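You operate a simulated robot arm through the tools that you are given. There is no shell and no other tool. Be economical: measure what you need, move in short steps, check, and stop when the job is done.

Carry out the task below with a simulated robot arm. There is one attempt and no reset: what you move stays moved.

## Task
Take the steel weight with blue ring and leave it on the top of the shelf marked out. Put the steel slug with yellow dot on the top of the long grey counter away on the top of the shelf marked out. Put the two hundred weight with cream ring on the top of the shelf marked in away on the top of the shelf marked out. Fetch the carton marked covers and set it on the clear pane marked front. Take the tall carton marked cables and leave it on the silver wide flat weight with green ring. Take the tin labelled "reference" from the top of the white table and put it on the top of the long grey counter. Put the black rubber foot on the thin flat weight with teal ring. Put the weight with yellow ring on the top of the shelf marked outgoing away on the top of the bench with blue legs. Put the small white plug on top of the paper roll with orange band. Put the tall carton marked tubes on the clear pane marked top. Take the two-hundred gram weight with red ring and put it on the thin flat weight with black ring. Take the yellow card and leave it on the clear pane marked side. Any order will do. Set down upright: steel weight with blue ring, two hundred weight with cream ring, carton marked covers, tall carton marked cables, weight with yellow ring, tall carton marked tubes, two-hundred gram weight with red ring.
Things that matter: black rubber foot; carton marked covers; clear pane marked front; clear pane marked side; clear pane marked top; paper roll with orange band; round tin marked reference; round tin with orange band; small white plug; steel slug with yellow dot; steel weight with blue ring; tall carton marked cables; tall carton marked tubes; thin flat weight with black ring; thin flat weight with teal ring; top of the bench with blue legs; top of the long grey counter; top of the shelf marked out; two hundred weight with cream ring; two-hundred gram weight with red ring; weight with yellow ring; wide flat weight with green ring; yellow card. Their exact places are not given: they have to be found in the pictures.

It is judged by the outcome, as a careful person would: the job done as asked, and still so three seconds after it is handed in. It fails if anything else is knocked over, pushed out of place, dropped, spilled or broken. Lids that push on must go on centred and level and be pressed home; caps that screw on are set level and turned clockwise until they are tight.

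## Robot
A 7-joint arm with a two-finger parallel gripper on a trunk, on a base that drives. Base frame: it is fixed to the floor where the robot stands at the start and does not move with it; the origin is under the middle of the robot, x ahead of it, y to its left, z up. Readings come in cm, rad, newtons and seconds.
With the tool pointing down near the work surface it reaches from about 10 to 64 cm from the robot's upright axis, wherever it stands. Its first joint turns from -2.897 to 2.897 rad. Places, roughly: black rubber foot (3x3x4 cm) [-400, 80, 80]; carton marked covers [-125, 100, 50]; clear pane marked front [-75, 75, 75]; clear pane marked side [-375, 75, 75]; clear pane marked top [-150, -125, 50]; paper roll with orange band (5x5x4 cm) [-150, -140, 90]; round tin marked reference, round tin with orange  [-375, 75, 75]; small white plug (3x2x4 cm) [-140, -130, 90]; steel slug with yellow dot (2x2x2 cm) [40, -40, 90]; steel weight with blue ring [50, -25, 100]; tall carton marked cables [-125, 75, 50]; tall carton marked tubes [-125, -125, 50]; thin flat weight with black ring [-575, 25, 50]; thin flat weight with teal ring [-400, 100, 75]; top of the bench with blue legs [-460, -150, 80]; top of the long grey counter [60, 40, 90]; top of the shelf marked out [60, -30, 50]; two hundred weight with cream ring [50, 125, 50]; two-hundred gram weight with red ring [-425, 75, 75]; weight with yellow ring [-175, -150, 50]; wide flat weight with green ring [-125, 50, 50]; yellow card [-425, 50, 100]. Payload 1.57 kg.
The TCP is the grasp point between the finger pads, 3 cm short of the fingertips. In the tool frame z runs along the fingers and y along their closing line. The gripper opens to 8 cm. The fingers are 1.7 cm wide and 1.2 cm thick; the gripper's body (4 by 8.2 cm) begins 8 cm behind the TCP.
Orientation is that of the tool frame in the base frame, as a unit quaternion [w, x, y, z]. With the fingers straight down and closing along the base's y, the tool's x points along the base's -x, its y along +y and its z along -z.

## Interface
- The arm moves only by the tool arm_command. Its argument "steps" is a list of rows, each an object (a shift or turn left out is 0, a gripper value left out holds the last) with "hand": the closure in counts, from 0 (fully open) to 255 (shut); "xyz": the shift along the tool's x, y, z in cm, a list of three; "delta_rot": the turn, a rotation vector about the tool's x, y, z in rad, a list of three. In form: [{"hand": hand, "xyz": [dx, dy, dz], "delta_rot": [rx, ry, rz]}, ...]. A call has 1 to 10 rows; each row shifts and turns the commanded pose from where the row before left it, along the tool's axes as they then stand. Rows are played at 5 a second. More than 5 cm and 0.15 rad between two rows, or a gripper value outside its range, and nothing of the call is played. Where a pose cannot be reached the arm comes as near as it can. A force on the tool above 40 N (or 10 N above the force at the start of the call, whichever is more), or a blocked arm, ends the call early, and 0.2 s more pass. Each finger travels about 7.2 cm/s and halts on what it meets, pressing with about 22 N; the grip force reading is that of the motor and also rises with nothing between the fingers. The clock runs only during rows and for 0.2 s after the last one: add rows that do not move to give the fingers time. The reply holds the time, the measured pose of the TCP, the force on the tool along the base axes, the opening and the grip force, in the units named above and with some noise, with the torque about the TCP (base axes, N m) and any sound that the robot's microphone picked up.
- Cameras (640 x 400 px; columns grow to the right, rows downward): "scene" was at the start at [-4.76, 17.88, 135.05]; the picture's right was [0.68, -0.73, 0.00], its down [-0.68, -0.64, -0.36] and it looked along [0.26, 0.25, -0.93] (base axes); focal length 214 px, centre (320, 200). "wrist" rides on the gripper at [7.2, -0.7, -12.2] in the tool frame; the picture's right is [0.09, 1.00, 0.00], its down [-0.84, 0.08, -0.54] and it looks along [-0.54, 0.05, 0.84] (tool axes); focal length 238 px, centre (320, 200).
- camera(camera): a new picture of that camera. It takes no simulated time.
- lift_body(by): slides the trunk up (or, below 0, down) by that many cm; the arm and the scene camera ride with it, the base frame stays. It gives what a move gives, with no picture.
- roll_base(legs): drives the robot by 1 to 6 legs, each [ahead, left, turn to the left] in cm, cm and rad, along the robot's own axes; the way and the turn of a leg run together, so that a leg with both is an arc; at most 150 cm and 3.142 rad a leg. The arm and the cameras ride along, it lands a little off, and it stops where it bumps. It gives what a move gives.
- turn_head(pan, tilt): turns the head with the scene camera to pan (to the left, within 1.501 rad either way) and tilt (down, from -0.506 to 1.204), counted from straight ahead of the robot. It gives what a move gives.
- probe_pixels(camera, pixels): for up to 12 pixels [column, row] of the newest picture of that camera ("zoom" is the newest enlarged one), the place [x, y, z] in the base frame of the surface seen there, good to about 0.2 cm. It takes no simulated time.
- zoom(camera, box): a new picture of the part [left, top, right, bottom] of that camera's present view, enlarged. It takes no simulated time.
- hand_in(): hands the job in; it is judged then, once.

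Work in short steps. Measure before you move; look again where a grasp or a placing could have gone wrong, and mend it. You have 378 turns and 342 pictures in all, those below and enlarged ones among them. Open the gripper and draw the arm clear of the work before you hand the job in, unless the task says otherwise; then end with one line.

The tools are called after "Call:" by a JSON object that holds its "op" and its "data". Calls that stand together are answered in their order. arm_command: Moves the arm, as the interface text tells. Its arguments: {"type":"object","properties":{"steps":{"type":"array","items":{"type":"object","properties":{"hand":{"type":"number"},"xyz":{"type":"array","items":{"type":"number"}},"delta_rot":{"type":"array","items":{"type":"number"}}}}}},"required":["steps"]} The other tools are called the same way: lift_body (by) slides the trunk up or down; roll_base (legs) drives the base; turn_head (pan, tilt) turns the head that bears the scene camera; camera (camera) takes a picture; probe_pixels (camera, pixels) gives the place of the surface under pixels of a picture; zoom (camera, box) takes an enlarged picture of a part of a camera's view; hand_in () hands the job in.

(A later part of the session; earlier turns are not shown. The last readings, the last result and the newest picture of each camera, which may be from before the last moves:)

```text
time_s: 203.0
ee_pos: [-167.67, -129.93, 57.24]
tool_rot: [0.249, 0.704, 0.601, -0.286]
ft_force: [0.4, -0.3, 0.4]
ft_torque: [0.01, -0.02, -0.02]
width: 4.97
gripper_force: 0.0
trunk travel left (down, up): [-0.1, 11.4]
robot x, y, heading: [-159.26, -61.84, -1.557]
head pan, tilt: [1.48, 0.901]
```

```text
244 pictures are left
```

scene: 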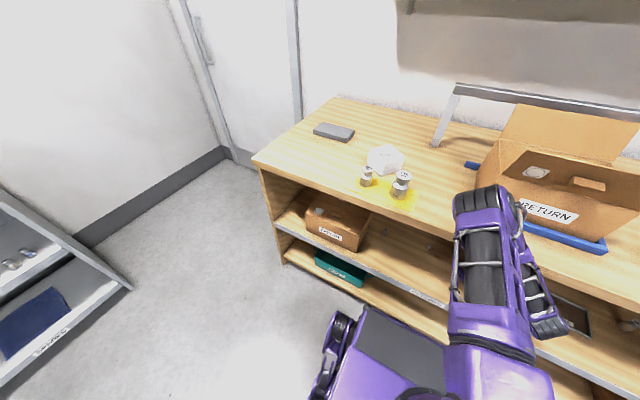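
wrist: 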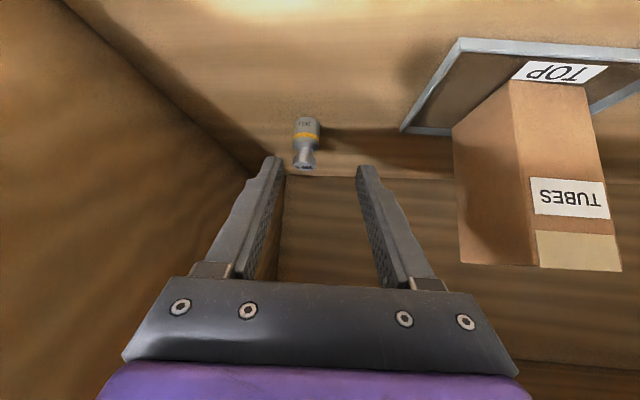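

Now tilt 44°. I shift −1.25 cm and advance half way.

Call:
{"op": "arm_command", "data": {"steps": [{"xyz": [0, -1.25, 0]}, {"xyz": [-0.5, 0, 3]}, {"xyz": [-0.5, 0, 3]}, {}]}}

Call:
{"op": "zoom", "data": {"camera": "wrist", "box": [220, 80, 420, 220]}}

```text
time_s: 204.0
ee_pos: [-169.56, -134.62, 53.54]
tool_rot: [0.248, 0.704, 0.601, -0.285]
ft_force: [0.2, 0.0, -0.3]
ft_torque: [0.02, -0.01, 0.02]
width: 4.99
gripper_force: 0.1
trunk travel left (down, up): [-0.1, 11.4]
robot x, y, heading: [-159.63, -61.73, -1.559]
head pan, tilt: [1.48, 0.901]
```

```text
2.86 times, centred on (320, 150) of wrist
```

zoom: 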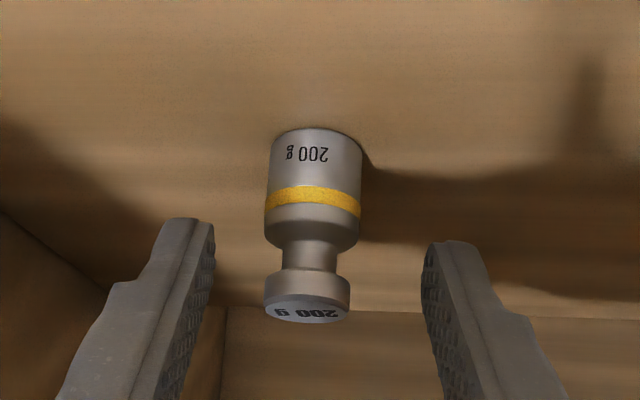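

Centred. Final 5.4 cm, close, test-lift.

Call:
{"op": "arm_command", "data": {"steps": [{"xyz": [0, 0, 2.7]}, {"xyz": [0, 0, 2.6]}, {}, {"hand": 255}, {"hand": 255}, {"hand": 255}, {}, {"xyz": [-0.35, 0, -0.35]}, {"xyz": [-0.7, 0, -0.7]}, {}]}}

Call:
{"op": "camera", "data": {"camera": "wrist"}}

```text
time_s: 206.2
ee_pos: [-170.1, -138.26, 51.39]
tool_rot: [0.248, 0.704, 0.602, -0.285]
ft_force: [0.8, -1.0, -1.2]
ft_torque: [0.05, 0.0, 0.03]
width: 2.72
gripper_force: 21.9
trunk travel left (down, up): [-0.1, 11.4]
robot x, y, heading: [-159.38, -61.62, -1.559]
head pan, tilt: [1.48, 0.901]
```

```text
242 pictures are left
```

wrist: 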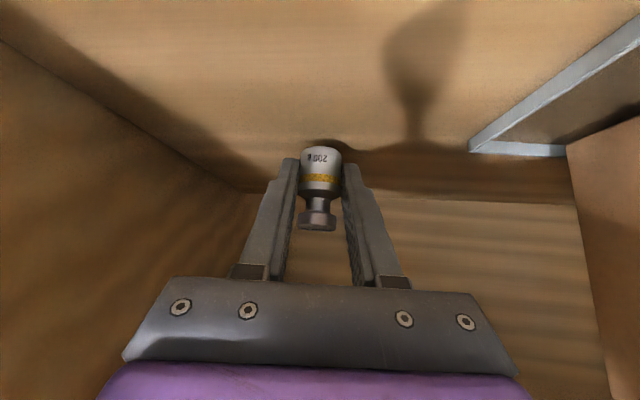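

Held. I back out of the shelf.

Call:
{"op": "arm_command", "data": {"steps": [{"xyz": [-1, 0, -1.5]}, {"xyz": [1.5, 0, -3]}, {"xyz": [2.2, 0, -3]}, {"xyz": [2.8, 0, -2.8]}, {"xyz": [2.8, 0, -2.8]}, {}]}}

Call:
{"op": "roll_base", "data": {"legs": [[-25, 0, 0]]}}

Call:
{"op": "camera", "data": {"camera": "wrist"}}

```text
time_s: 207.6
ee_pos: [-167.83, -123.36, 54.94]
tool_rot: [0.248, 0.704, 0.601, -0.286]
ft_force: [-0.6, -0.5, -2.2]
ft_torque: [0.06, 0.0, -0.01]
width: 2.71
gripper_force: 21.6
trunk travel left (down, up): [-0.1, 11.4]
robot x, y, heading: [-159.67, -62.17, -1.557]
head pan, tilt: [1.48, 0.901]
```

```text
time_s: 209.4
ee_pos: [-168.29, -97.98, 54.83]
tool_rot: [0.248, 0.705, 0.6, -0.286]
ft_force: [0.7, 0.4, -1.7]
ft_torque: [0.06, 0.01, 0.0]
width: 2.69
gripper_force: 22.4
trunk travel left (down, up): [-0.1, 11.4]
robot x, y, heading: [-159.73, -36.78, -1.56]
head pan, tilt: [1.48, 0.901]
```

```text
241 pictures are left
```

wrist: 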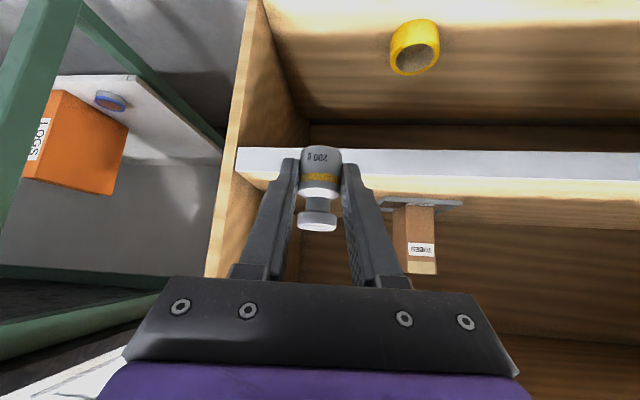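

I raise the arm to travel height, away from the benches.

Call:
{"op": "arm_command", "data": {"steps": [{"xyz": [-3.3, 0, -3.4]}, {"xyz": [-3.3, 0, -3.4]}, {"xyz": [-3.3, 0, -3.4]}, {"xyz": [-3.3, 0, -3.4]}, {"xyz": [-3.3, 0, -3.4]}, {"xyz": [-3.3, 0, -3.4]}, {"xyz": [-3.3, 0, -3.4]}, {"xyz": [-3.3, 0, -3.4]}, {"xyz": [-3.3, 0, -3.4]}, {"xyz": [-3.3, 0, -3.4]}]}}

Call:
{"op": "lift_body", "data": {"by": 4.9}}

Call:
{"op": "roll_base", "data": {"legs": [[-10, 0, 0]]}}

Call:
{"op": "camera", "data": {"camera": "scene"}}

```text
time_s: 211.6
ee_pos: [-168.5, -97.63, 102.49]
tool_rot: [0.248, 0.705, 0.6, -0.287]
ft_force: [0.0, -0.5, -2.1]
ft_torque: [0.03, 0.01, 0.03]
width: 2.73
gripper_force: 21.7
trunk travel left (down, up): [-0.1, 11.4]
robot x, y, heading: [-159.95, -36.69, -1.554]
head pan, tilt: [1.48, 0.901]
```

```text
time_s: 212.6
ee_pos: [-168.53, -97.6, 107.42]
tool_rot: [0.249, 0.704, 0.6, -0.286]
ft_force: [-0.7, -0.4, -1.9]
ft_torque: [0.03, 0.0, 0.0]
width: 2.7
gripper_force: 21.9
trunk travel left (down, up): [-5.0, 6.5]
robot x, y, heading: [-159.52, -36.45, -1.559]
head pan, tilt: [1.48, 0.901]
```

```text
time_s: 213.7
ee_pos: [-168.52, -87.69, 107.29]
tool_rot: [0.249, 0.704, 0.6, -0.286]
ft_force: [-0.9, 1.1, -1.4]
ft_torque: [0.05, -0.01, -0.02]
width: 2.71
gripper_force: 21.7
trunk travel left (down, up): [-5.0, 6.5]
robot x, y, heading: [-159.54, -26.88, -1.558]
head pan, tilt: [1.48, 0.901]
```

```text
240 pictures are left
```

scene: 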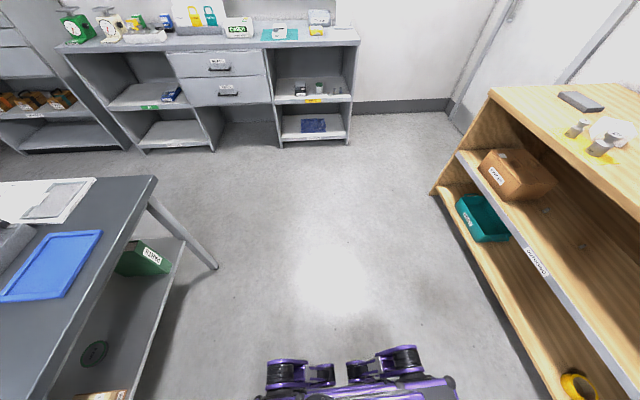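

I retract the arm to a compact pose before turning.

Call:
{"op": "arm_command", "data": {"steps": [{"xyz": [2.6, -2.6, -2.6]}, {"xyz": [2.6, -2.6, -2.6]}, {"xyz": [2.6, -2.6, -2.6]}, {"xyz": [2.6, -2.6, -2.6]}, {"xyz": [2.6, -2.6, -2.6]}, {"xyz": [2.6, -2.6, -2.6]}, {}]}}

Call:
{"op": "roll_base", "data": {"legs": [[0, 0, -1.57]]}}

Call:
{"op": "turn_head", "data": {"pan": 0.7, "tilt": 0.5}}

Call:
{"op": "camera", "data": {"camera": "scene"}}

```text
time_s: 215.3
ee_pos: [-180.52, -63.41, 107.15]
tool_rot: [0.247, 0.705, 0.6, -0.285]
ft_force: [-0.1, 0.3, -2.4]
ft_torque: [0.02, -0.02, -0.02]
width: 2.7
gripper_force: 22.4
trunk travel left (down, up): [-5.0, 6.5]
robot x, y, heading: [-159.69, -26.55, -1.562]
head pan, tilt: [1.48, 0.901]
```

```text
time_s: 219.6
ee_pos: [-196.64, -5.84, 107.27]
tool_rot: [-0.028, 0.923, -0.076, -0.377]
ft_force: [-0.4, -0.6, -1.8]
ft_torque: [-0.03, 0.0, 0.02]
width: 2.74
gripper_force: 22.1
trunk travel left (down, up): [-5.0, 6.5]
robot x, y, heading: [-159.99, -26.94, -3.132]
head pan, tilt: [1.48, 0.901]
```

```text
time_s: 220.8
ee_pos: [-196.65, -5.82, 107.22]
tool_rot: [-0.028, 0.922, -0.076, -0.378]
ft_force: [0.1, 0.4, -1.7]
ft_torque: [-0.01, -0.04, 0.05]
width: 2.67
gripper_force: 21.6
trunk travel left (down, up): [-5.0, 6.5]
robot x, y, heading: [-159.8, -26.95, -3.139]
head pan, tilt: [0.7, 0.499]
```

```text
239 pictures are left
```

scene: 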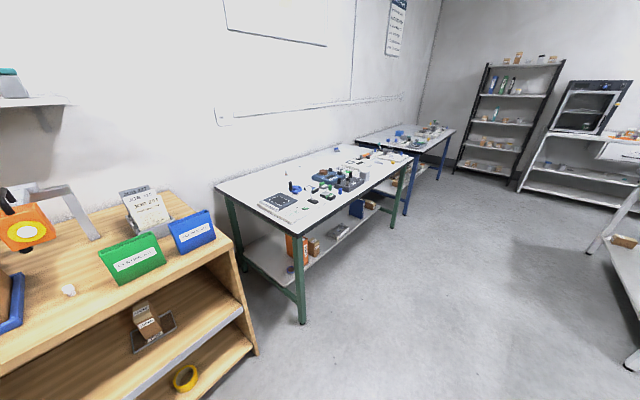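

I zoom on the wooden shelf top for the roll and plug, and on the blue-leg bench.

Call:
{"op": "zoom", "data": {"camera": "scene", "box": [0, 180, 260, 340]}}

Call:
{"op": "zoom", "data": {"camera": "scene", "box": [330, 100, 490, 220]}}

Call:
{"op": "probe_pixels", "data": {"camera": "scene", "pixels": [[69, 290], [425, 143], [400, 135], [455, 130], [412, 150], [405, 205], [600, 250], [620, 240], [440, 130]]}}

```text
2.46 times, centred on (130, 260) of scene
```

zoom: 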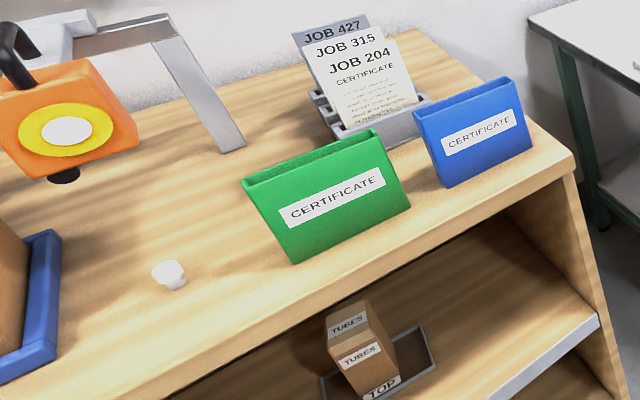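

```text
3.33 times, centred on (410, 160) of scene
```

zoom: 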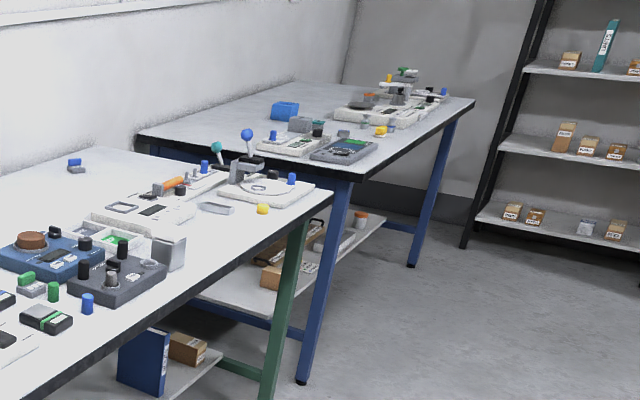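

```text
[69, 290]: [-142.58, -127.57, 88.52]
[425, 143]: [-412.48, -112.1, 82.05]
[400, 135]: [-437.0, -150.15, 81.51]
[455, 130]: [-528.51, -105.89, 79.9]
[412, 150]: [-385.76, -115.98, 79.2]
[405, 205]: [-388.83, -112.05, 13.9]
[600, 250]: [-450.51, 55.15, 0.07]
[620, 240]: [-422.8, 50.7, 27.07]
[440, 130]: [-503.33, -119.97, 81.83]
```

Blue-leg bench top: z≈80, x −385…−530. I drive ahead about 255 cm along the clear lane.

Call:
{"op": "roll_base", "data": {"legs": [[130, 0, 0], [125, 0, 0]]}}

Call:
{"op": "turn_head", "data": {"pan": 1.1, "tilt": 0.7}}

Call:
{"op": "camera", "data": {"camera": "scene"}}

```text
time_s: 233.2
ee_pos: [-451.32, -12.22, 107.19]
tool_rot: [-0.023, 0.923, -0.063, -0.378]
ft_force: [0.1, 0.6, -1.6]
ft_torque: [0.0, -0.04, -0.01]
width: 2.72
gripper_force: 21.8
trunk travel left (down, up): [-5.0, 6.5]
robot x, y, heading: [-414.51, -32.1, -3.107]
head pan, tilt: [0.7, 0.499]
```

```text
time_s: 234.0
ee_pos: [-451.3, -12.13, 107.16]
tool_rot: [-0.022, 0.923, -0.063, -0.378]
ft_force: [1.2, 0.5, -1.8]
ft_torque: [-0.02, -0.03, 0.0]
width: 2.7
gripper_force: 21.6
trunk travel left (down, up): [-5.0, 6.5]
robot x, y, heading: [-414.25, -31.92, -3.106]
head pan, tilt: [1.1, 0.7]
```

```text
236 pictures are left
```

scene: 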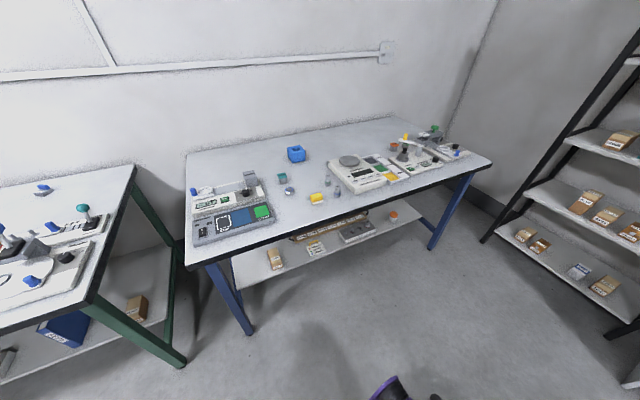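

Call:
{"op": "zoom", "data": {"camera": "scene", "box": [180, 110, 420, 270]}}

Call:
{"op": "probe_pixels", "data": {"camera": "scene", "pixels": [[290, 222], [265, 218], [300, 208], [330, 215], [250, 240], [280, 205], [320, 170], [350, 145], [250, 160]]}}

```text
2.50 times, centred on (300, 190) of scene
```

zoom: 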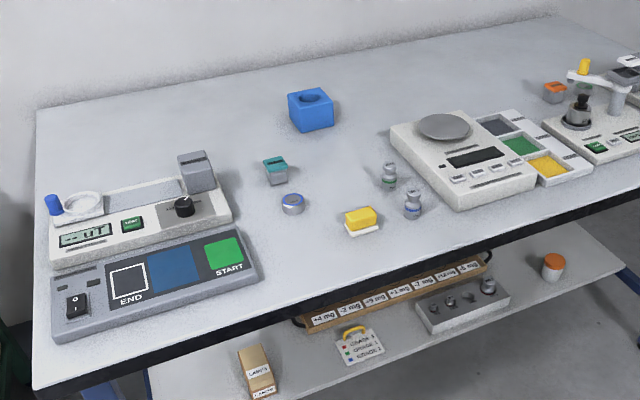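

```text
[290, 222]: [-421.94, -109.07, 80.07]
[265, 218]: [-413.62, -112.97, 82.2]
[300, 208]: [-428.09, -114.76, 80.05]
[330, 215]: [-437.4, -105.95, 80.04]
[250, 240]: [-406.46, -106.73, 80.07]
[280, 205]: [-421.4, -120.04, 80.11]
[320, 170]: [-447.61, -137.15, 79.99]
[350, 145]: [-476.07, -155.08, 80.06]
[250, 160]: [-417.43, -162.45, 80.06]
```

Clear spot at about (−427,−110). I turn to face the bench and drive up.

Call:
{"op": "turn_head", "data": {"pan": 1.48, "tilt": 0.9}}

Call:
{"op": "roll_base", "data": {"legs": [[0, 0, 1.537], [22, 0, 0]]}}

Call:
{"op": "camera", "data": {"camera": "wrist"}}

```text
time_s: 234.9
ee_pos: [-451.4, -12.06, 107.18]
tool_rot: [-0.022, 0.924, -0.063, -0.378]
ft_force: [0.2, 0.4, -2.2]
ft_torque: [-0.01, -0.04, 0.01]
width: 2.72
gripper_force: 22.1
trunk travel left (down, up): [-5.0, 6.5]
robot x, y, heading: [-414.03, -31.83, -3.108]
head pan, tilt: [1.48, 0.901]
```

```text
time_s: 240.4
ee_pos: [-435.19, -89.94, 107.24]
tool_rot: [0.246, 0.708, 0.596, -0.288]
ft_force: [-0.9, 0.7, -1.8]
ft_torque: [0.03, 0.01, 0.03]
width: 2.71
gripper_force: 22.4
trunk travel left (down, up): [-5.0, 6.5]
robot x, y, heading: [-414.09, -53.21, -1.564]
head pan, tilt: [1.48, 0.901]
```

```text
234 pictures are left
```

wrist: 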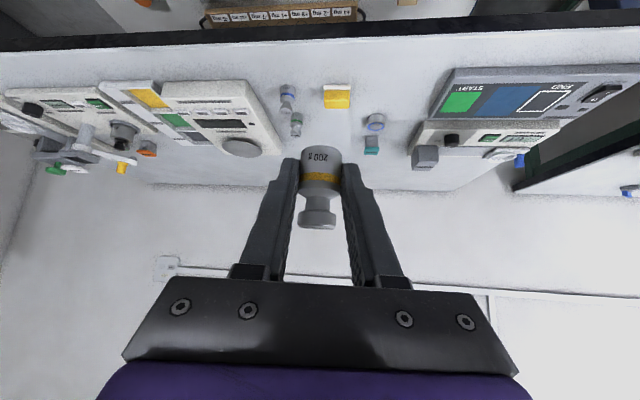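

I probe the candidate spot around (395,75) and neighbours.

Call:
{"op": "probe_pixels", "data": {"camera": "wrist", "pixels": [[395, 75], [395, 60], [350, 95], [375, 115], [440, 90], [400, 50], [335, 107]]}}

```text
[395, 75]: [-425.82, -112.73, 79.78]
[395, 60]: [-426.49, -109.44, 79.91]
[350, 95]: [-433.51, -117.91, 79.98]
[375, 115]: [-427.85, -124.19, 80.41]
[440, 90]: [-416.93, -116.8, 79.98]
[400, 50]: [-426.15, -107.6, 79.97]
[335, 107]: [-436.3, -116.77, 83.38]
```

Target axis (−425.5,−112). I move above it to z≈86.

Call:
{"op": "arm_command", "data": {"steps": [{"xyz": [0.19, 1.84, 4.09]}, {"xyz": [0.19, 1.84, 4.09]}, {"xyz": [0.19, 1.84, 4.09]}, {"xyz": [0.19, 1.84, 4.09]}, {"xyz": [0.19, 1.84, 4.09]}, {"xyz": [0.19, 1.84, 4.09]}, {"xyz": [0.19, 1.84, 4.09]}, {}]}}

Call:
{"op": "camera", "data": {"camera": "wrist"}}

```text
time_s: 242.2
ee_pos: [-425.53, -110.82, 85.98]
tool_rot: [0.245, 0.708, 0.597, -0.288]
ft_force: [0.1, 0.2, -2.1]
ft_torque: [0.06, 0.0, 0.03]
width: 2.71
gripper_force: 22.2
trunk travel left (down, up): [-5.0, 6.5]
robot x, y, heading: [-413.73, -53.52, -1.571]
head pan, tilt: [1.48, 0.901]
```

```text
233 pictures are left
```

wrist: 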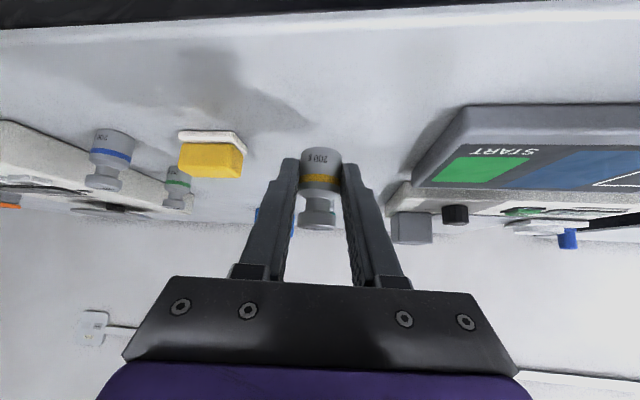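

Clear around. I lower 3 cm until contact.

Call:
{"op": "arm_command", "data": {"steps": [{"xyz": [0.7, 0, 0.71]}, {"xyz": [0.7, 0, 0.71]}, {"xyz": [0.5, 0, 0.5]}, {}]}}

Call:
{"op": "arm_command", "data": {"steps": [{"xyz": [0.15, 0, 0.15]}, {"xyz": [0.1, 0, 0.1]}, {}]}}

```text
time_s: 243.2
ee_pos: [-425.45, -110.89, 83.3]
tool_rot: [0.246, 0.708, 0.597, -0.287]
ft_force: [0.0, -0.7, -1.8]
ft_torque: [0.08, -0.02, -0.01]
width: 2.7
gripper_force: 21.4
trunk travel left (down, up): [-5.0, 6.5]
robot x, y, heading: [-414.08, -53.44, -1.567]
head pan, tilt: [1.48, 0.901]
```

```text
time_s: 244.0
ee_pos: [-425.34, -110.95, 83.08]
tool_rot: [0.247, 0.707, 0.597, -0.288]
ft_force: [0.1, 1.2, 6.5]
ft_torque: [-0.03, 0.17, 0.0]
width: 2.71
gripper_force: 22.1
trunk travel left (down, up): [-5.0, 6.5]
robot x, y, heading: [-413.64, -53.14, -1.57]
head pan, tilt: [1.48, 0.901]
```

Contact (+6.5 N). I ease 0.05 cm, open to 5 cm and check.

Call:
{"op": "arm_command", "data": {"steps": [{"xyz": [-0.04, 0, -0.04]}, {"hand": 96}, {"hand": 96}, {"hand": 96}]}}

Call:
{"op": "camera", "data": {"camera": "wrist"}}

```text
time_s: 245.0
ee_pos: [-425.39, -110.95, 82.96]
tool_rot: [0.247, 0.707, 0.597, -0.287]
ft_force: [0.0, -0.4, -0.2]
ft_torque: [-0.03, -0.02, 0.03]
width: 4.99
gripper_force: 0.0
trunk travel left (down, up): [-5.0, 6.5]
robot x, y, heading: [-414.17, -53.22, -1.572]
head pan, tilt: [1.48, 0.901]
```

```text
232 pictures are left
```

wrist: 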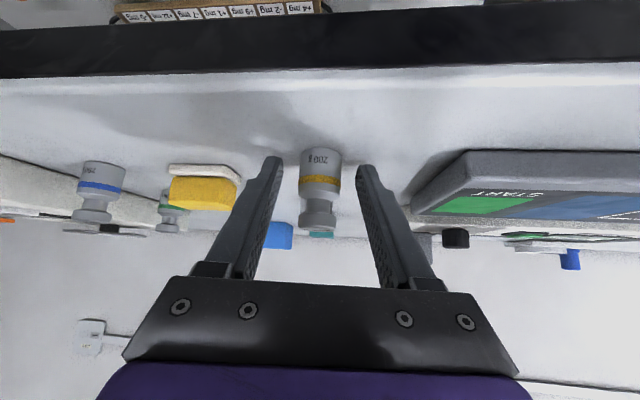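

Standing. I retreat to a compact pose.

Call:
{"op": "arm_command", "data": {"steps": [{"xyz": [0, 0, -4]}, {"xyz": [0, 0, -4.5]}, {"xyz": [0, 0, -4.5]}, {"xyz": [0, 0, -4.5]}, {"xyz": [0, -2.5, -4]}, {"xyz": [0, -2.5, -4]}, {"xyz": [0, -3, -3.5]}, {"xyz": [1, -3, -1]}, {}]}}

Call:
{"op": "arm_command", "data": {"steps": [{"delta_rot": [0, 0.13, 0]}, {"delta_rot": [0, 0.13, 0]}, {"delta_rot": [0, 0.13, 0]}, {"delta_rot": [0, 0.13, 0]}, {"delta_rot": [0, 0.13, 0]}, {"delta_rot": [0, 0.125, 0]}, {"hand": 0}]}}

Call:
{"op": "roll_base", "data": {"legs": [[-20, 0, 0], [0, 0, -3.14]]}}

Call:
{"op": "turn_head", "data": {"pan": 0.7, "tilt": 0.8}}

Call:
{"op": "camera", "data": {"camera": "scene"}}

```text
time_s: 247.0
ee_pos: [-432.85, -87.41, 103.48]
tool_rot: [0.245, 0.709, 0.596, -0.287]
ft_force: [0.2, 0.0, 0.0]
ft_torque: [0.03, 0.0, -0.06]
width: 4.99
gripper_force: 0.2
trunk travel left (down, up): [-5.0, 6.5]
robot x, y, heading: [-414.22, -53.59, -1.569]
head pan, tilt: [1.48, 0.901]
```

```text
time_s: 248.6
ee_pos: [-432.85, -87.57, 103.5]
tool_rot: [0.002, 0.764, 0.645, 0.001]
ft_force: [-0.5, 0.6, 0.1]
ft_torque: [0.05, 0.01, 0.01]
width: 7.99
gripper_force: 0.1
trunk travel left (down, up): [-5.0, 6.5]
robot x, y, heading: [-414.04, -53.05, -1.569]
head pan, tilt: [1.48, 0.901]
```

```text
time_s: 257.7
ee_pos: [-395.75, 1.13, 103.61]
tool_rot: [-0.001, -0.65, 0.76, 0.003]
ft_force: [0.1, 0.3, 0.7]
ft_torque: [0.0, 0.01, 0.02]
width: 7.99
gripper_force: 0.0
trunk travel left (down, up): [-5.0, 6.5]
robot x, y, heading: [-414.45, -33.12, 1.584]
head pan, tilt: [1.48, 0.901]
```

```text
time_s: 258.8
ee_pos: [-395.79, 1.27, 103.53]
tool_rot: [-0.001, -0.65, 0.76, 0.003]
ft_force: [0.3, 0.6, 0.0]
ft_torque: [0.01, 0.03, 0.02]
width: 7.99
gripper_force: 0.1
trunk travel left (down, up): [-5.0, 6.5]
robot x, y, heading: [-413.96, -33.68, 1.584]
head pan, tilt: [0.7, 0.799]
```

```text
231 pictures are left
```

scene: 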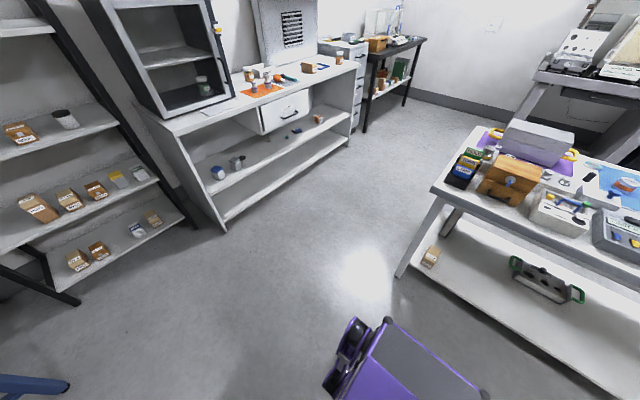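

I see the white bench along x≈−575 and the white table at right. Zoom on both.

Call:
{"op": "zoom", "data": {"camera": "scene", "box": [190, 50, 370, 210]}}

Call:
{"op": "zoom", "data": {"camera": "scene", "box": [430, 110, 640, 270]}}

Call:
{"op": "probe_pixels", "data": {"camera": "scene", "pixels": [[218, 172], [238, 162], [297, 130], [318, 118], [265, 90], [430, 255], [545, 275], [470, 170], [515, 180], [560, 215], [625, 185]]}}

```text
2.50 times, centred on (280, 130) of scene
```

zoom: 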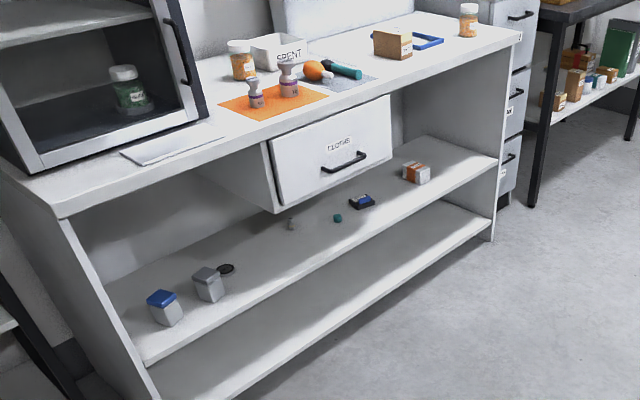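

```text
2.50 times, centred on (535, 190) of scene
```

zoom: 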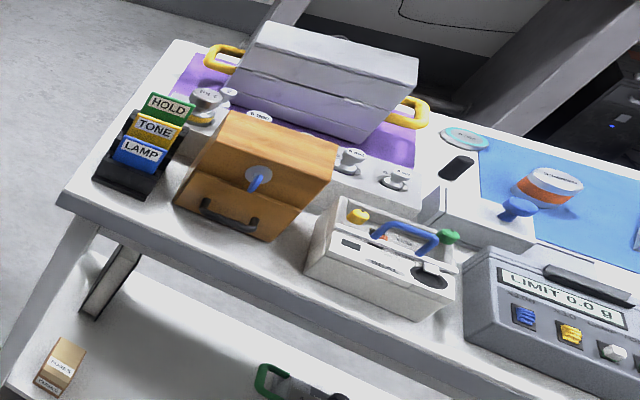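

```text
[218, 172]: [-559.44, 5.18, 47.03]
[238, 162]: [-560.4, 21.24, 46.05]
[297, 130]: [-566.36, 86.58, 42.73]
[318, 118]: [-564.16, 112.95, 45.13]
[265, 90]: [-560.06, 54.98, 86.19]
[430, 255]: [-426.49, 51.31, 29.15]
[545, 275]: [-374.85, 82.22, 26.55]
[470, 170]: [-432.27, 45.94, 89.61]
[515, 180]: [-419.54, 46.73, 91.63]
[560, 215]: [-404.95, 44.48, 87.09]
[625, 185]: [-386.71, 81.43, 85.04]
```

White table holds card holder (yellow TONE), weights, tin, teal disc. I drive 22 cm closer and look with both cameras.

Call:
{"op": "roll_base", "data": {"legs": [[20, 0, 0]]}}

Call:
{"op": "turn_head", "data": {"pan": 0.6, "tilt": 1.0}}

Call:
{"op": "camera", "data": {"camera": "scene"}}

Call:
{"op": "camera", "data": {"camera": "wrist"}}

```text
time_s: 260.4
ee_pos: [-396.07, 21.48, 103.61]
tool_rot: [-0.002, -0.65, 0.76, 0.003]
ft_force: [-0.2, 0.1, 0.4]
ft_torque: [0.0, 0.02, 0.01]
width: 8.0
gripper_force: 0.0
trunk travel left (down, up): [-5.0, 6.5]
robot x, y, heading: [-414.06, -12.85, 1.587]
head pan, tilt: [0.7, 0.799]
```

```text
time_s: 261.2
ee_pos: [-396.14, 21.47, 103.6]
tool_rot: [-0.001, -0.65, 0.76, 0.004]
ft_force: [0.8, 1.4, -0.8]
ft_torque: [-0.01, 0.01, 0.02]
width: 8.01
gripper_force: 0.1
trunk travel left (down, up): [-5.0, 6.5]
robot x, y, heading: [-414.58, -12.89, 1.582]
head pan, tilt: [0.6, 1.0]
```

```text
228 pictures are left
```

scene: 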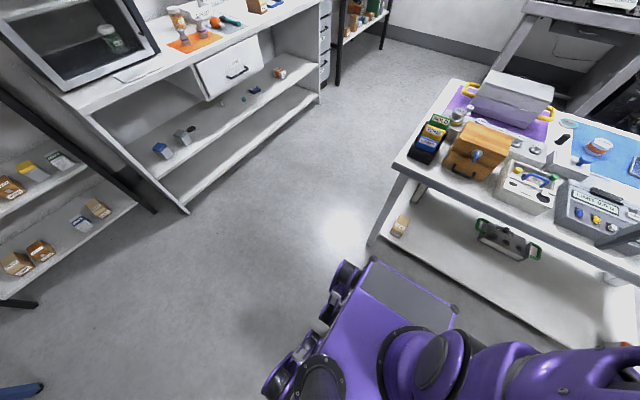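

```text
227 pictures are left
```

wrist: 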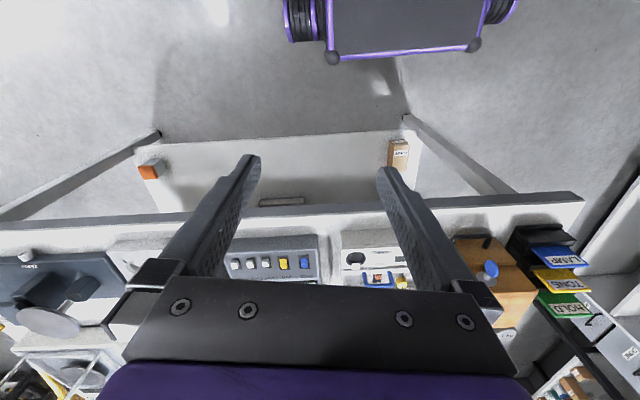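

Zoom on the white table top.

Call:
{"op": "zoom", "data": {"camera": "scene", "box": [400, 70, 530, 170]}}

Call:
{"op": "zoom", "data": {"camera": "scene", "box": [520, 90, 640, 190]}}

```text
4.00 times, centred on (465, 120) of scene
```

zoom: 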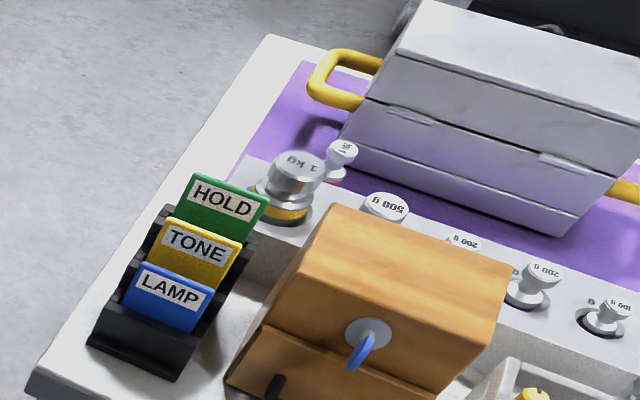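

```text
4.00 times, centred on (580, 140) of scene
```

zoom: 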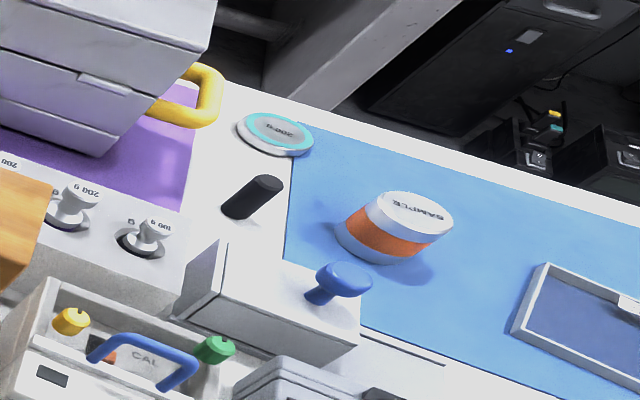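

I probe positions: red-ring weight, teal disc, foot, pane, sample tin, cards.

Call:
{"op": "probe_pixels", "data": {"camera": "zoom", "pixels": [[275, 135], [240, 205], [268, 185], [395, 215], [590, 320], [540, 290], [300, 110], [160, 275], [230, 95], [620, 160], [360, 140], [430, 145]]}}

Call:
{"op": "turn_head", "data": {"pan": 0.2, "tilt": 0.9}}

Call:
{"op": "camera", "data": {"camera": "scene"}}

```text
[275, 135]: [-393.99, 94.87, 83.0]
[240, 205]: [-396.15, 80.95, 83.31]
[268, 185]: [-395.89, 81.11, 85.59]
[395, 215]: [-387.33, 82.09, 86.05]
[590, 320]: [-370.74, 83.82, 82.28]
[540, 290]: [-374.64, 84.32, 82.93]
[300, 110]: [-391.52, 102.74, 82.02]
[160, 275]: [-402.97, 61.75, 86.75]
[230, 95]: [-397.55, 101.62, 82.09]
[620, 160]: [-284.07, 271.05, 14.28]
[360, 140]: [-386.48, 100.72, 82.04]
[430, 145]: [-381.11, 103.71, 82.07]
```

```text
time_s: 262.0
ee_pos: [-396.1, 21.5, 103.39]
tool_rot: [-0.002, -0.65, 0.76, 0.001]
ft_force: [-0.7, 0.0, 0.1]
ft_torque: [0.01, 0.01, -0.02]
width: 7.99
gripper_force: 0.1
trunk travel left (down, up): [-5.0, 6.5]
robot x, y, heading: [-414.56, -12.85, 1.587]
head pan, tilt: [0.201, 0.901]
```

```text
224 pictures are left
```

scene: 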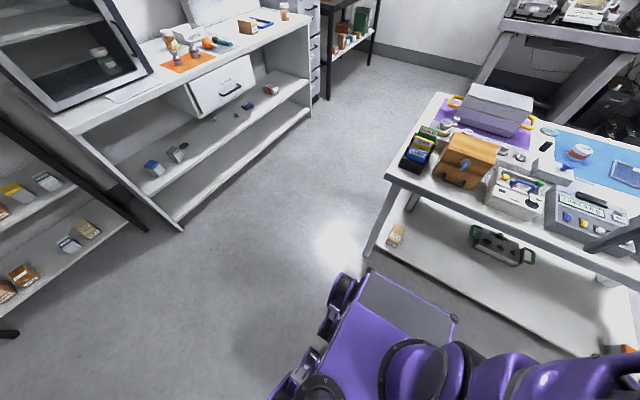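

The head is limited by the arm; I pan it back left, zoom on the card holder with the wrist camera and probe.

Call:
{"op": "turn_head", "data": {"pan": 1.0, "tilt": 0.9}}

Call:
{"op": "zoom", "data": {"camera": "wrist", "box": [440, 200, 640, 360]}}

Call:
{"op": "probe_pixels", "data": {"camera": "zoom", "pixels": [[380, 200], [330, 195], [430, 200], [390, 225], [340, 225], [440, 222], [375, 260], [390, 280], [430, 275], [330, 150], [280, 110]]}}

```text
time_s: 263.2
ee_pos: [-396.18, 21.54, 103.64]
tool_rot: [-0.002, -0.651, 0.759, 0.002]
ft_force: [0.5, 0.1, 0.1]
ft_torque: [-0.03, 0.0, 0.04]
width: 8.01
gripper_force: 0.0
trunk travel left (down, up): [-5.0, 6.5]
robot x, y, heading: [-414.55, -12.98, 1.588]
head pan, tilt: [1.0, 0.901]
```

```text
2.50 times, centred on (540, 280) of wrist
```

zoom: 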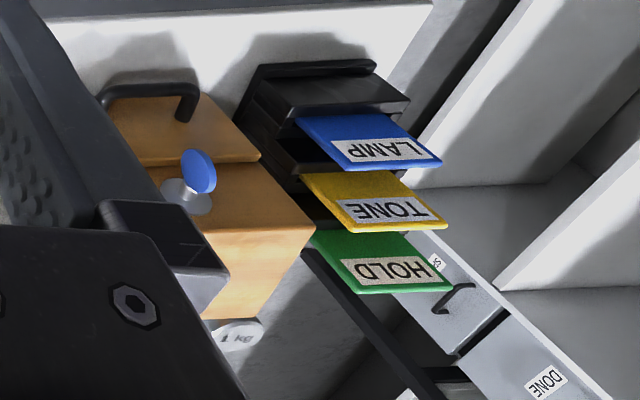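

```text
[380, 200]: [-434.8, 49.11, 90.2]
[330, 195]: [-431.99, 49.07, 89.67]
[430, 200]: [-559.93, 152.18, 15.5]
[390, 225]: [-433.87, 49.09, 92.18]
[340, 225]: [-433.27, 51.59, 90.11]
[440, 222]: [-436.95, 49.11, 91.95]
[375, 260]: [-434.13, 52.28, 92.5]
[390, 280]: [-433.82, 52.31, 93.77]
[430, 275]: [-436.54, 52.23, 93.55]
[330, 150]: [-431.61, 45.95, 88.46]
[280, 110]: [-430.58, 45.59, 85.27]
```

Cards are spaced 3.1 cm: TONE at y=49.1, x≈−434, top z≈92. I'll grip it by its thickness (closing along y). First drive left 38 cm and ahead 10 cm.

Call:
{"op": "turn_head", "data": {"pan": 1.48, "tilt": 0.9}}

Call:
{"op": "roll_base", "data": {"legs": [[0, 37, -0.015], [9, 0, 0]]}}

Call:
{"op": "arm_command", "data": {"steps": [{"delta_rot": [0, 0, 0.141]}, {"delta_rot": [0, 0, 0.141]}, {"delta_rot": [0, 0, 0.141]}, {"delta_rot": [0, 0, 0.141]}, {"delta_rot": [0, 0, 0.141]}, {"delta_rot": [0, 0, 0.141]}, {"delta_rot": [0, 0, 0.141]}, {"delta_rot": [0, 0, 0.141]}, {"delta_rot": [0, 0, 0.141]}, {"delta_rot": [0, 0, 0.141]}]}}

Call:
{"op": "camera", "data": {"camera": "wrist"}}

```text
time_s: 264.1
ee_pos: [-396.11, 21.63, 103.59]
tool_rot: [-0.002, -0.65, 0.76, 0.003]
ft_force: [0.4, 0.0, -0.2]
ft_torque: [0.01, -0.02, -0.03]
width: 8.0
gripper_force: 0.1
trunk travel left (down, up): [-5.0, 6.5]
robot x, y, heading: [-414.39, -12.85, 1.586]
head pan, tilt: [1.48, 0.901]
```

```text
time_s: 268.9
ee_pos: [-432.86, 29.93, 103.46]
tool_rot: [-0.002, -0.646, 0.763, 0.004]
ft_force: [0.3, 0.6, -0.1]
ft_torque: [0.04, 0.01, 0.03]
width: 7.96
gripper_force: 0.1
trunk travel left (down, up): [-5.0, 6.5]
robot x, y, heading: [-451.5, -4.46, 1.573]
head pan, tilt: [1.48, 0.901]
```

```text
time_s: 271.1
ee_pos: [-432.8, 29.94, 103.64]
tool_rot: [-0.002, 0.004, 1.0, 0.001]
ft_force: [-0.2, -0.1, 0.0]
ft_torque: [0.0, 0.01, 0.02]
width: 8.0
gripper_force: 0.1
trunk travel left (down, up): [-5.0, 6.5]
robot x, y, heading: [-451.32, -4.11, 1.572]
head pan, tilt: [1.48, 0.901]
```

```text
222 pictures are left
```

wrist: 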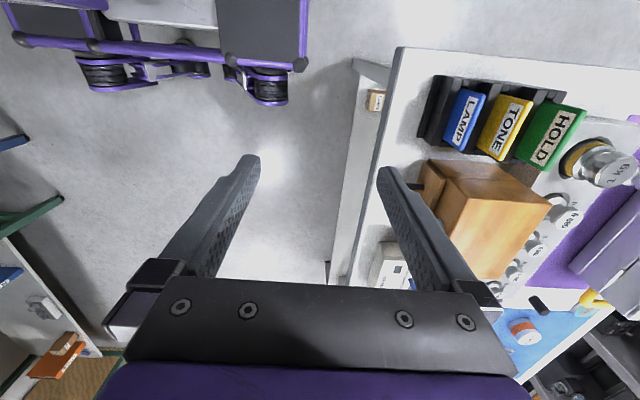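

Tool is now closing along y. I zoom on the cards and measure.

Call:
{"op": "zoom", "data": {"camera": "wrist", "box": [400, 60, 600, 180]}}

Call:
{"op": "probe_pixels", "data": {"camera": "zoom", "pixels": [[370, 120], [410, 130], [350, 240], [300, 280], [325, 305], [250, 260], [290, 230], [320, 200], [240, 100], [395, 108], [430, 200]]}}

```text
3.20 times, centred on (500, 120) of wrist
```

zoom: 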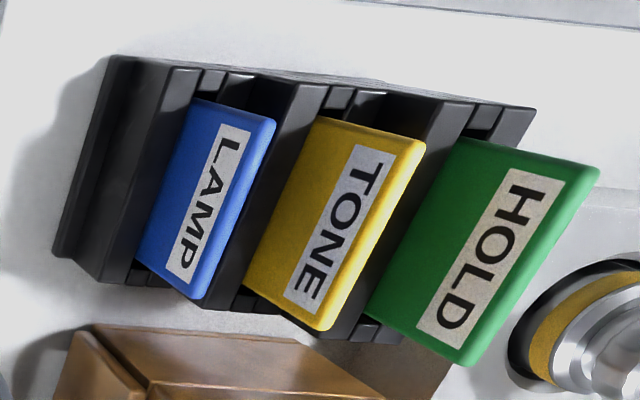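

```text
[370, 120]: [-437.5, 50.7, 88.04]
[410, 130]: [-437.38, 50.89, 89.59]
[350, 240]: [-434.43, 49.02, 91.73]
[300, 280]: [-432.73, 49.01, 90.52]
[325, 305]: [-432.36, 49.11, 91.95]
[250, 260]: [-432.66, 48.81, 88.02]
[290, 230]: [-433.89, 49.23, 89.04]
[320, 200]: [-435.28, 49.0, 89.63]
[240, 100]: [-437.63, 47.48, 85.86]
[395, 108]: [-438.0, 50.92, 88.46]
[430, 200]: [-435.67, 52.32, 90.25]
```

Card TONE: front face y=49.0, ~0.6 thick, x centre −434.9, top ≈92.5; gaps ~2.5 cm on both sides. I close to 2.4 cm, go above it.

Call:
{"op": "arm_command", "data": {"steps": [{"hand": 178, "xyz": [0.5, 4.8, 0]}, {"xyz": [0.5, 4.8, 0]}, {"xyz": [0.5, 4.8, 0]}, {"xyz": [0.5, 4.9, 0]}, {}, {}]}}

Call:
{"op": "camera", "data": {"camera": "wrist"}}

```text
time_s: 272.5
ee_pos: [-434.8, 49.31, 103.53]
tool_rot: [-0.003, 0.003, 1.0, 0.001]
ft_force: [0.1, 0.1, 0.9]
ft_torque: [0.0, 0.03, 0.0]
width: 2.42
gripper_force: 0.1
trunk travel left (down, up): [-5.0, 6.5]
robot x, y, heading: [-451.5, -4.32, 1.571]
head pan, tilt: [1.48, 0.901]
```

```text
220 pictures are left
```

wrist: 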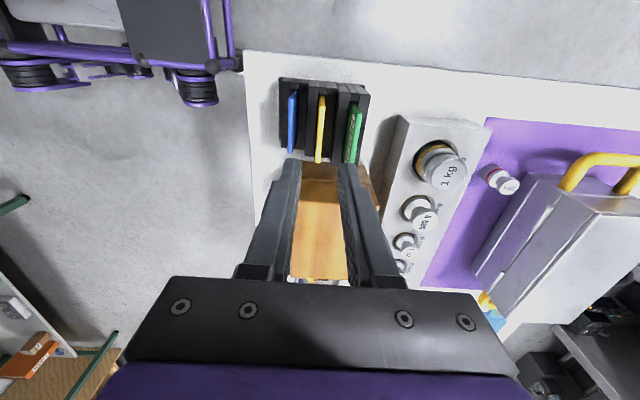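

Good alignment; I zoom to check the card vs finger gap and probe its top edge.

Call:
{"op": "zoom", "data": {"camera": "wrist", "box": [260, 70, 380, 190]}}

Call:
{"op": "probe_pixels", "data": {"camera": "wrist", "pixels": [[319, 155], [320, 140], [322, 100], [293, 145], [350, 155], [355, 110], [501, 180], [494, 190]]}}

```text
3.33 times, centred on (320, 130) of wrist
```

zoom: 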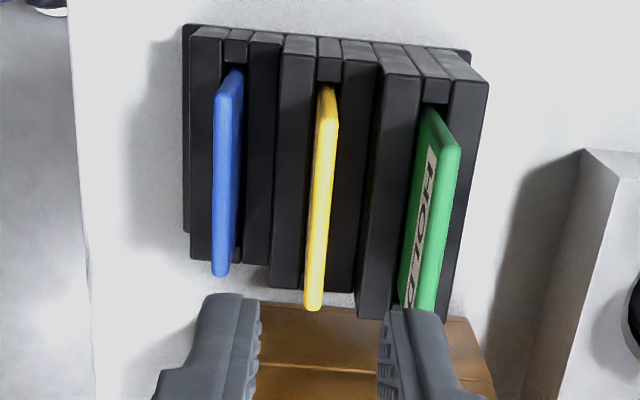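

```text
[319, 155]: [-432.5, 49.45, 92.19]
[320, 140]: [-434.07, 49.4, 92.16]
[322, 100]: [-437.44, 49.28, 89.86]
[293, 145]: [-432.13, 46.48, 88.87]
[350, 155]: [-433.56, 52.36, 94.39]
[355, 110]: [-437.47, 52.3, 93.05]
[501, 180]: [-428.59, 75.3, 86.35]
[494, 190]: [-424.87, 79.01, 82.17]
```

Card top z=92.2, blocks up to ~88. I descend so tips reach z≈88.6 and close.

Call:
{"op": "arm_command", "data": {"steps": [{"xyz": [0, 0.1, 4]}, {"xyz": [0, 0, 4]}, {"xyz": [0, 0, 2.5]}, {"xyz": [0, 0, 1.3]}, {}]}}

Call:
{"op": "camera", "data": {"camera": "wrist"}}

```text
time_s: 273.5
ee_pos: [-434.85, 49.55, 93.2]
tool_rot: [-0.002, 0.002, 1.0, 0.011]
ft_force: [-4.7, -8.6, 18.6]
ft_torque: [0.0, -0.04, -0.04]
width: 1.72
gripper_force: 0.1
trunk travel left (down, up): [-5.0, 6.5]
robot x, y, heading: [-451.62, -4.13, 1.573]
head pan, tilt: [1.48, 0.901]
stopped in row 4: the force on the tool passed its limit at 53 N (the readings are from after the stop); the commanded pose is now the measured one
```

```text
218 pictures are left
```

wrist: 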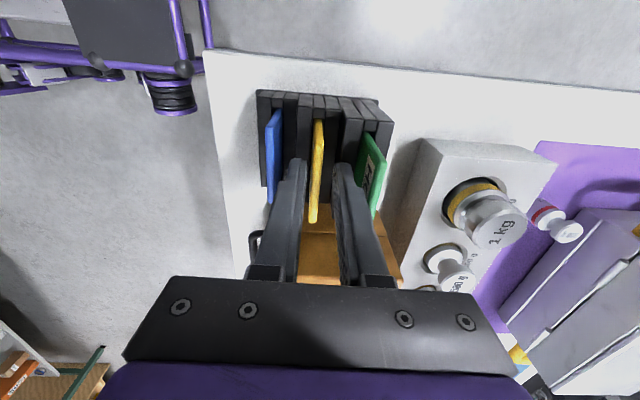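

The finger met the higher HOLD block. I raise 0.4 cm and close there (1.6 cm overlap).

Call:
{"op": "arm_command", "data": {"steps": [{"xyz": [0, -0.1, -0.4]}, {}, {"hand": 255}, {"hand": 255}, {"hand": 255}, {}]}}

Call:
{"op": "zoom", "data": {"camera": "wrist", "box": [220, 80, 420, 260]}}

```text
time_s: 274.9
ee_pos: [-434.71, 49.44, 93.22]
tool_rot: [-0.002, 0.003, 1.0, 0.008]
ft_force: [-1.3, -5.0, 2.6]
ft_torque: [-0.36, -0.03, 0.05]
width: 0.46
gripper_force: 22.3
trunk travel left (down, up): [-5.0, 6.5]
robot x, y, heading: [-451.92, -4.4, 1.572]
head pan, tilt: [1.48, 0.901]
```

```text
2.22 times, centred on (320, 170) of wrist
```

zoom: 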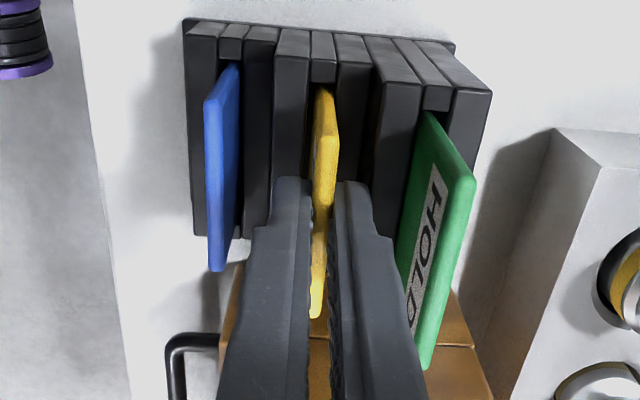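

Card gripped (0.46 cm). I pull it straight up slowly.

Call:
{"op": "arm_command", "data": {"steps": [{"xyz": [0, 0, -0.7]}, {"xyz": [0, 0, -1]}, {"xyz": [0, 0, -1.2]}, {"xyz": [0, 0, -1.5]}, {"xyz": [0, 0, -1.5]}, {"xyz": [0, 0, -1.5]}, {"xyz": [0, 0, -2]}, {"xyz": [0, 0, -2]}, {}]}}

Call:
{"op": "camera", "data": {"camera": "wrist"}}

```text
time_s: 276.9
ee_pos: [-434.61, 49.24, 104.52]
tool_rot: [-0.001, 0.003, 1.0, 0.009]
ft_force: [0.2, -0.6, -0.4]
ft_torque: [0.0, 0.02, 0.01]
width: 0.44
gripper_force: 21.9
trunk travel left (down, up): [-5.0, 6.5]
robot x, y, heading: [-451.5, -4.48, 1.574]
head pan, tilt: [1.48, 0.901]
```

```text
216 pictures are left
```

wrist: 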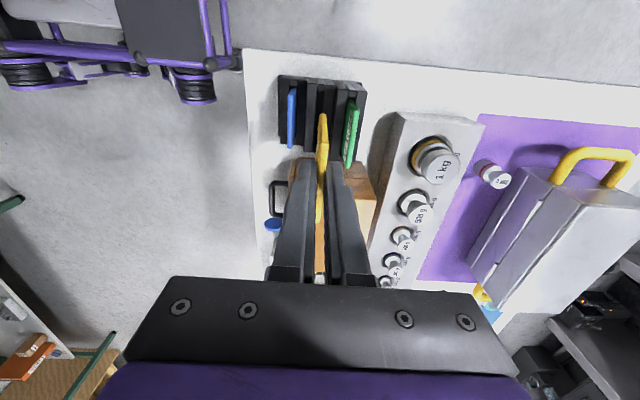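

Card out. I pull the arm back and drive around the table's left end; first back, left, then look ahead.

Call:
{"op": "arm_command", "data": {"steps": [{"xyz": [0, -4.5, 0]}, {"xyz": [0, -4.5, 0]}, {"xyz": [0, -4.5, 0]}, {"xyz": [0, -4.5, 0]}, {}]}}

Call:
{"op": "roll_base", "data": {"legs": [[-10, 0, 0], [0, 45, 0]]}}

Call:
{"op": "turn_head", "data": {"pan": 0.5, "tilt": 0.5}}

Call:
{"op": "camera", "data": {"camera": "scene"}}

```text
time_s: 278.1
ee_pos: [-434.61, 31.5, 104.27]
tool_rot: [-0.002, 0.003, 1.0, 0.009]
ft_force: [-0.4, -0.3, 0.3]
ft_torque: [0.02, 0.0, 0.02]
width: 0.46
gripper_force: 22.0
trunk travel left (down, up): [-5.0, 6.5]
robot x, y, heading: [-451.72, -4.41, 1.575]
head pan, tilt: [1.48, 0.901]
```

```text
time_s: 283.8
ee_pos: [-479.56, 21.52, 104.17]
tool_rot: [-0.002, 0.007, 1.0, 0.009]
ft_force: [0.8, -1.1, -0.1]
ft_torque: [-0.01, 0.02, 0.01]
width: 0.48
gripper_force: 21.7
trunk travel left (down, up): [-5.0, 6.5]
robot x, y, heading: [-497.0, -14.49, 1.561]
head pan, tilt: [1.48, 0.901]
```

```text
time_s: 285.0
ee_pos: [-479.49, 21.39, 104.08]
tool_rot: [-0.002, 0.007, 1.0, 0.006]
ft_force: [0.2, -0.2, 0.2]
ft_torque: [0.0, 0.02, -0.02]
width: 0.45
gripper_force: 22.3
trunk travel left (down, up): [-5.0, 6.5]
robot x, y, heading: [-496.71, -14.19, 1.565]
head pan, tilt: [0.499, 0.499]
```

```text
215 pictures are left
```

scene: 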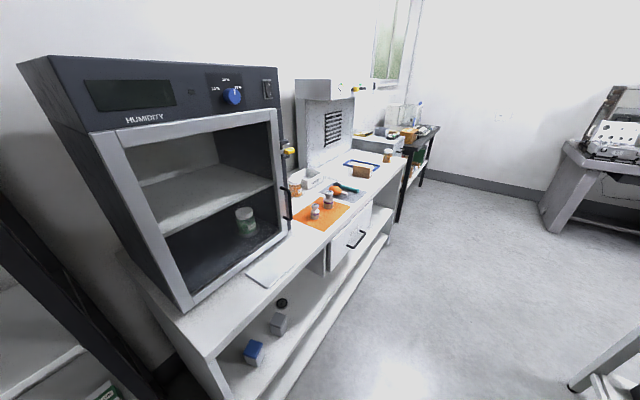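

I probe the bench front edge, the dark disc at (282,302), and the grey desk legs ahead.

Call:
{"op": "probe_pixels", "data": {"camera": "scene", "pixels": [[282, 302], [320, 340], [385, 240], [555, 230], [545, 195], [575, 390], [450, 250], [530, 180], [220, 345], [340, 250]]}}

Call:
{"op": "zoom", "data": {"camera": "scene", "box": [220, 270, 340, 380]}}

```text
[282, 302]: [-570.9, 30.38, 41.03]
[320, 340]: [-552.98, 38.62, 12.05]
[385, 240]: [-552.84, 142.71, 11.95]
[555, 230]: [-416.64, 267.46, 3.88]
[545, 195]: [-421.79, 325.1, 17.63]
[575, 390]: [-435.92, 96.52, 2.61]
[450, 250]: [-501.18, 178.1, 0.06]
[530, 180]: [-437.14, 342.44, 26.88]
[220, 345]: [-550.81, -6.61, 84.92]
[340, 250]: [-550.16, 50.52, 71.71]
```

```text
3.64 times, centred on (280, 325) of scene
```

zoom: 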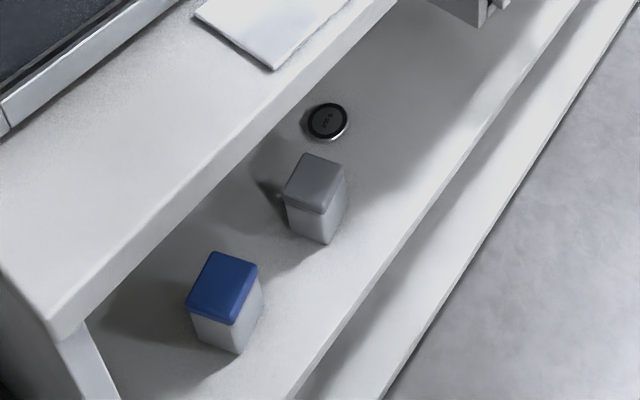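

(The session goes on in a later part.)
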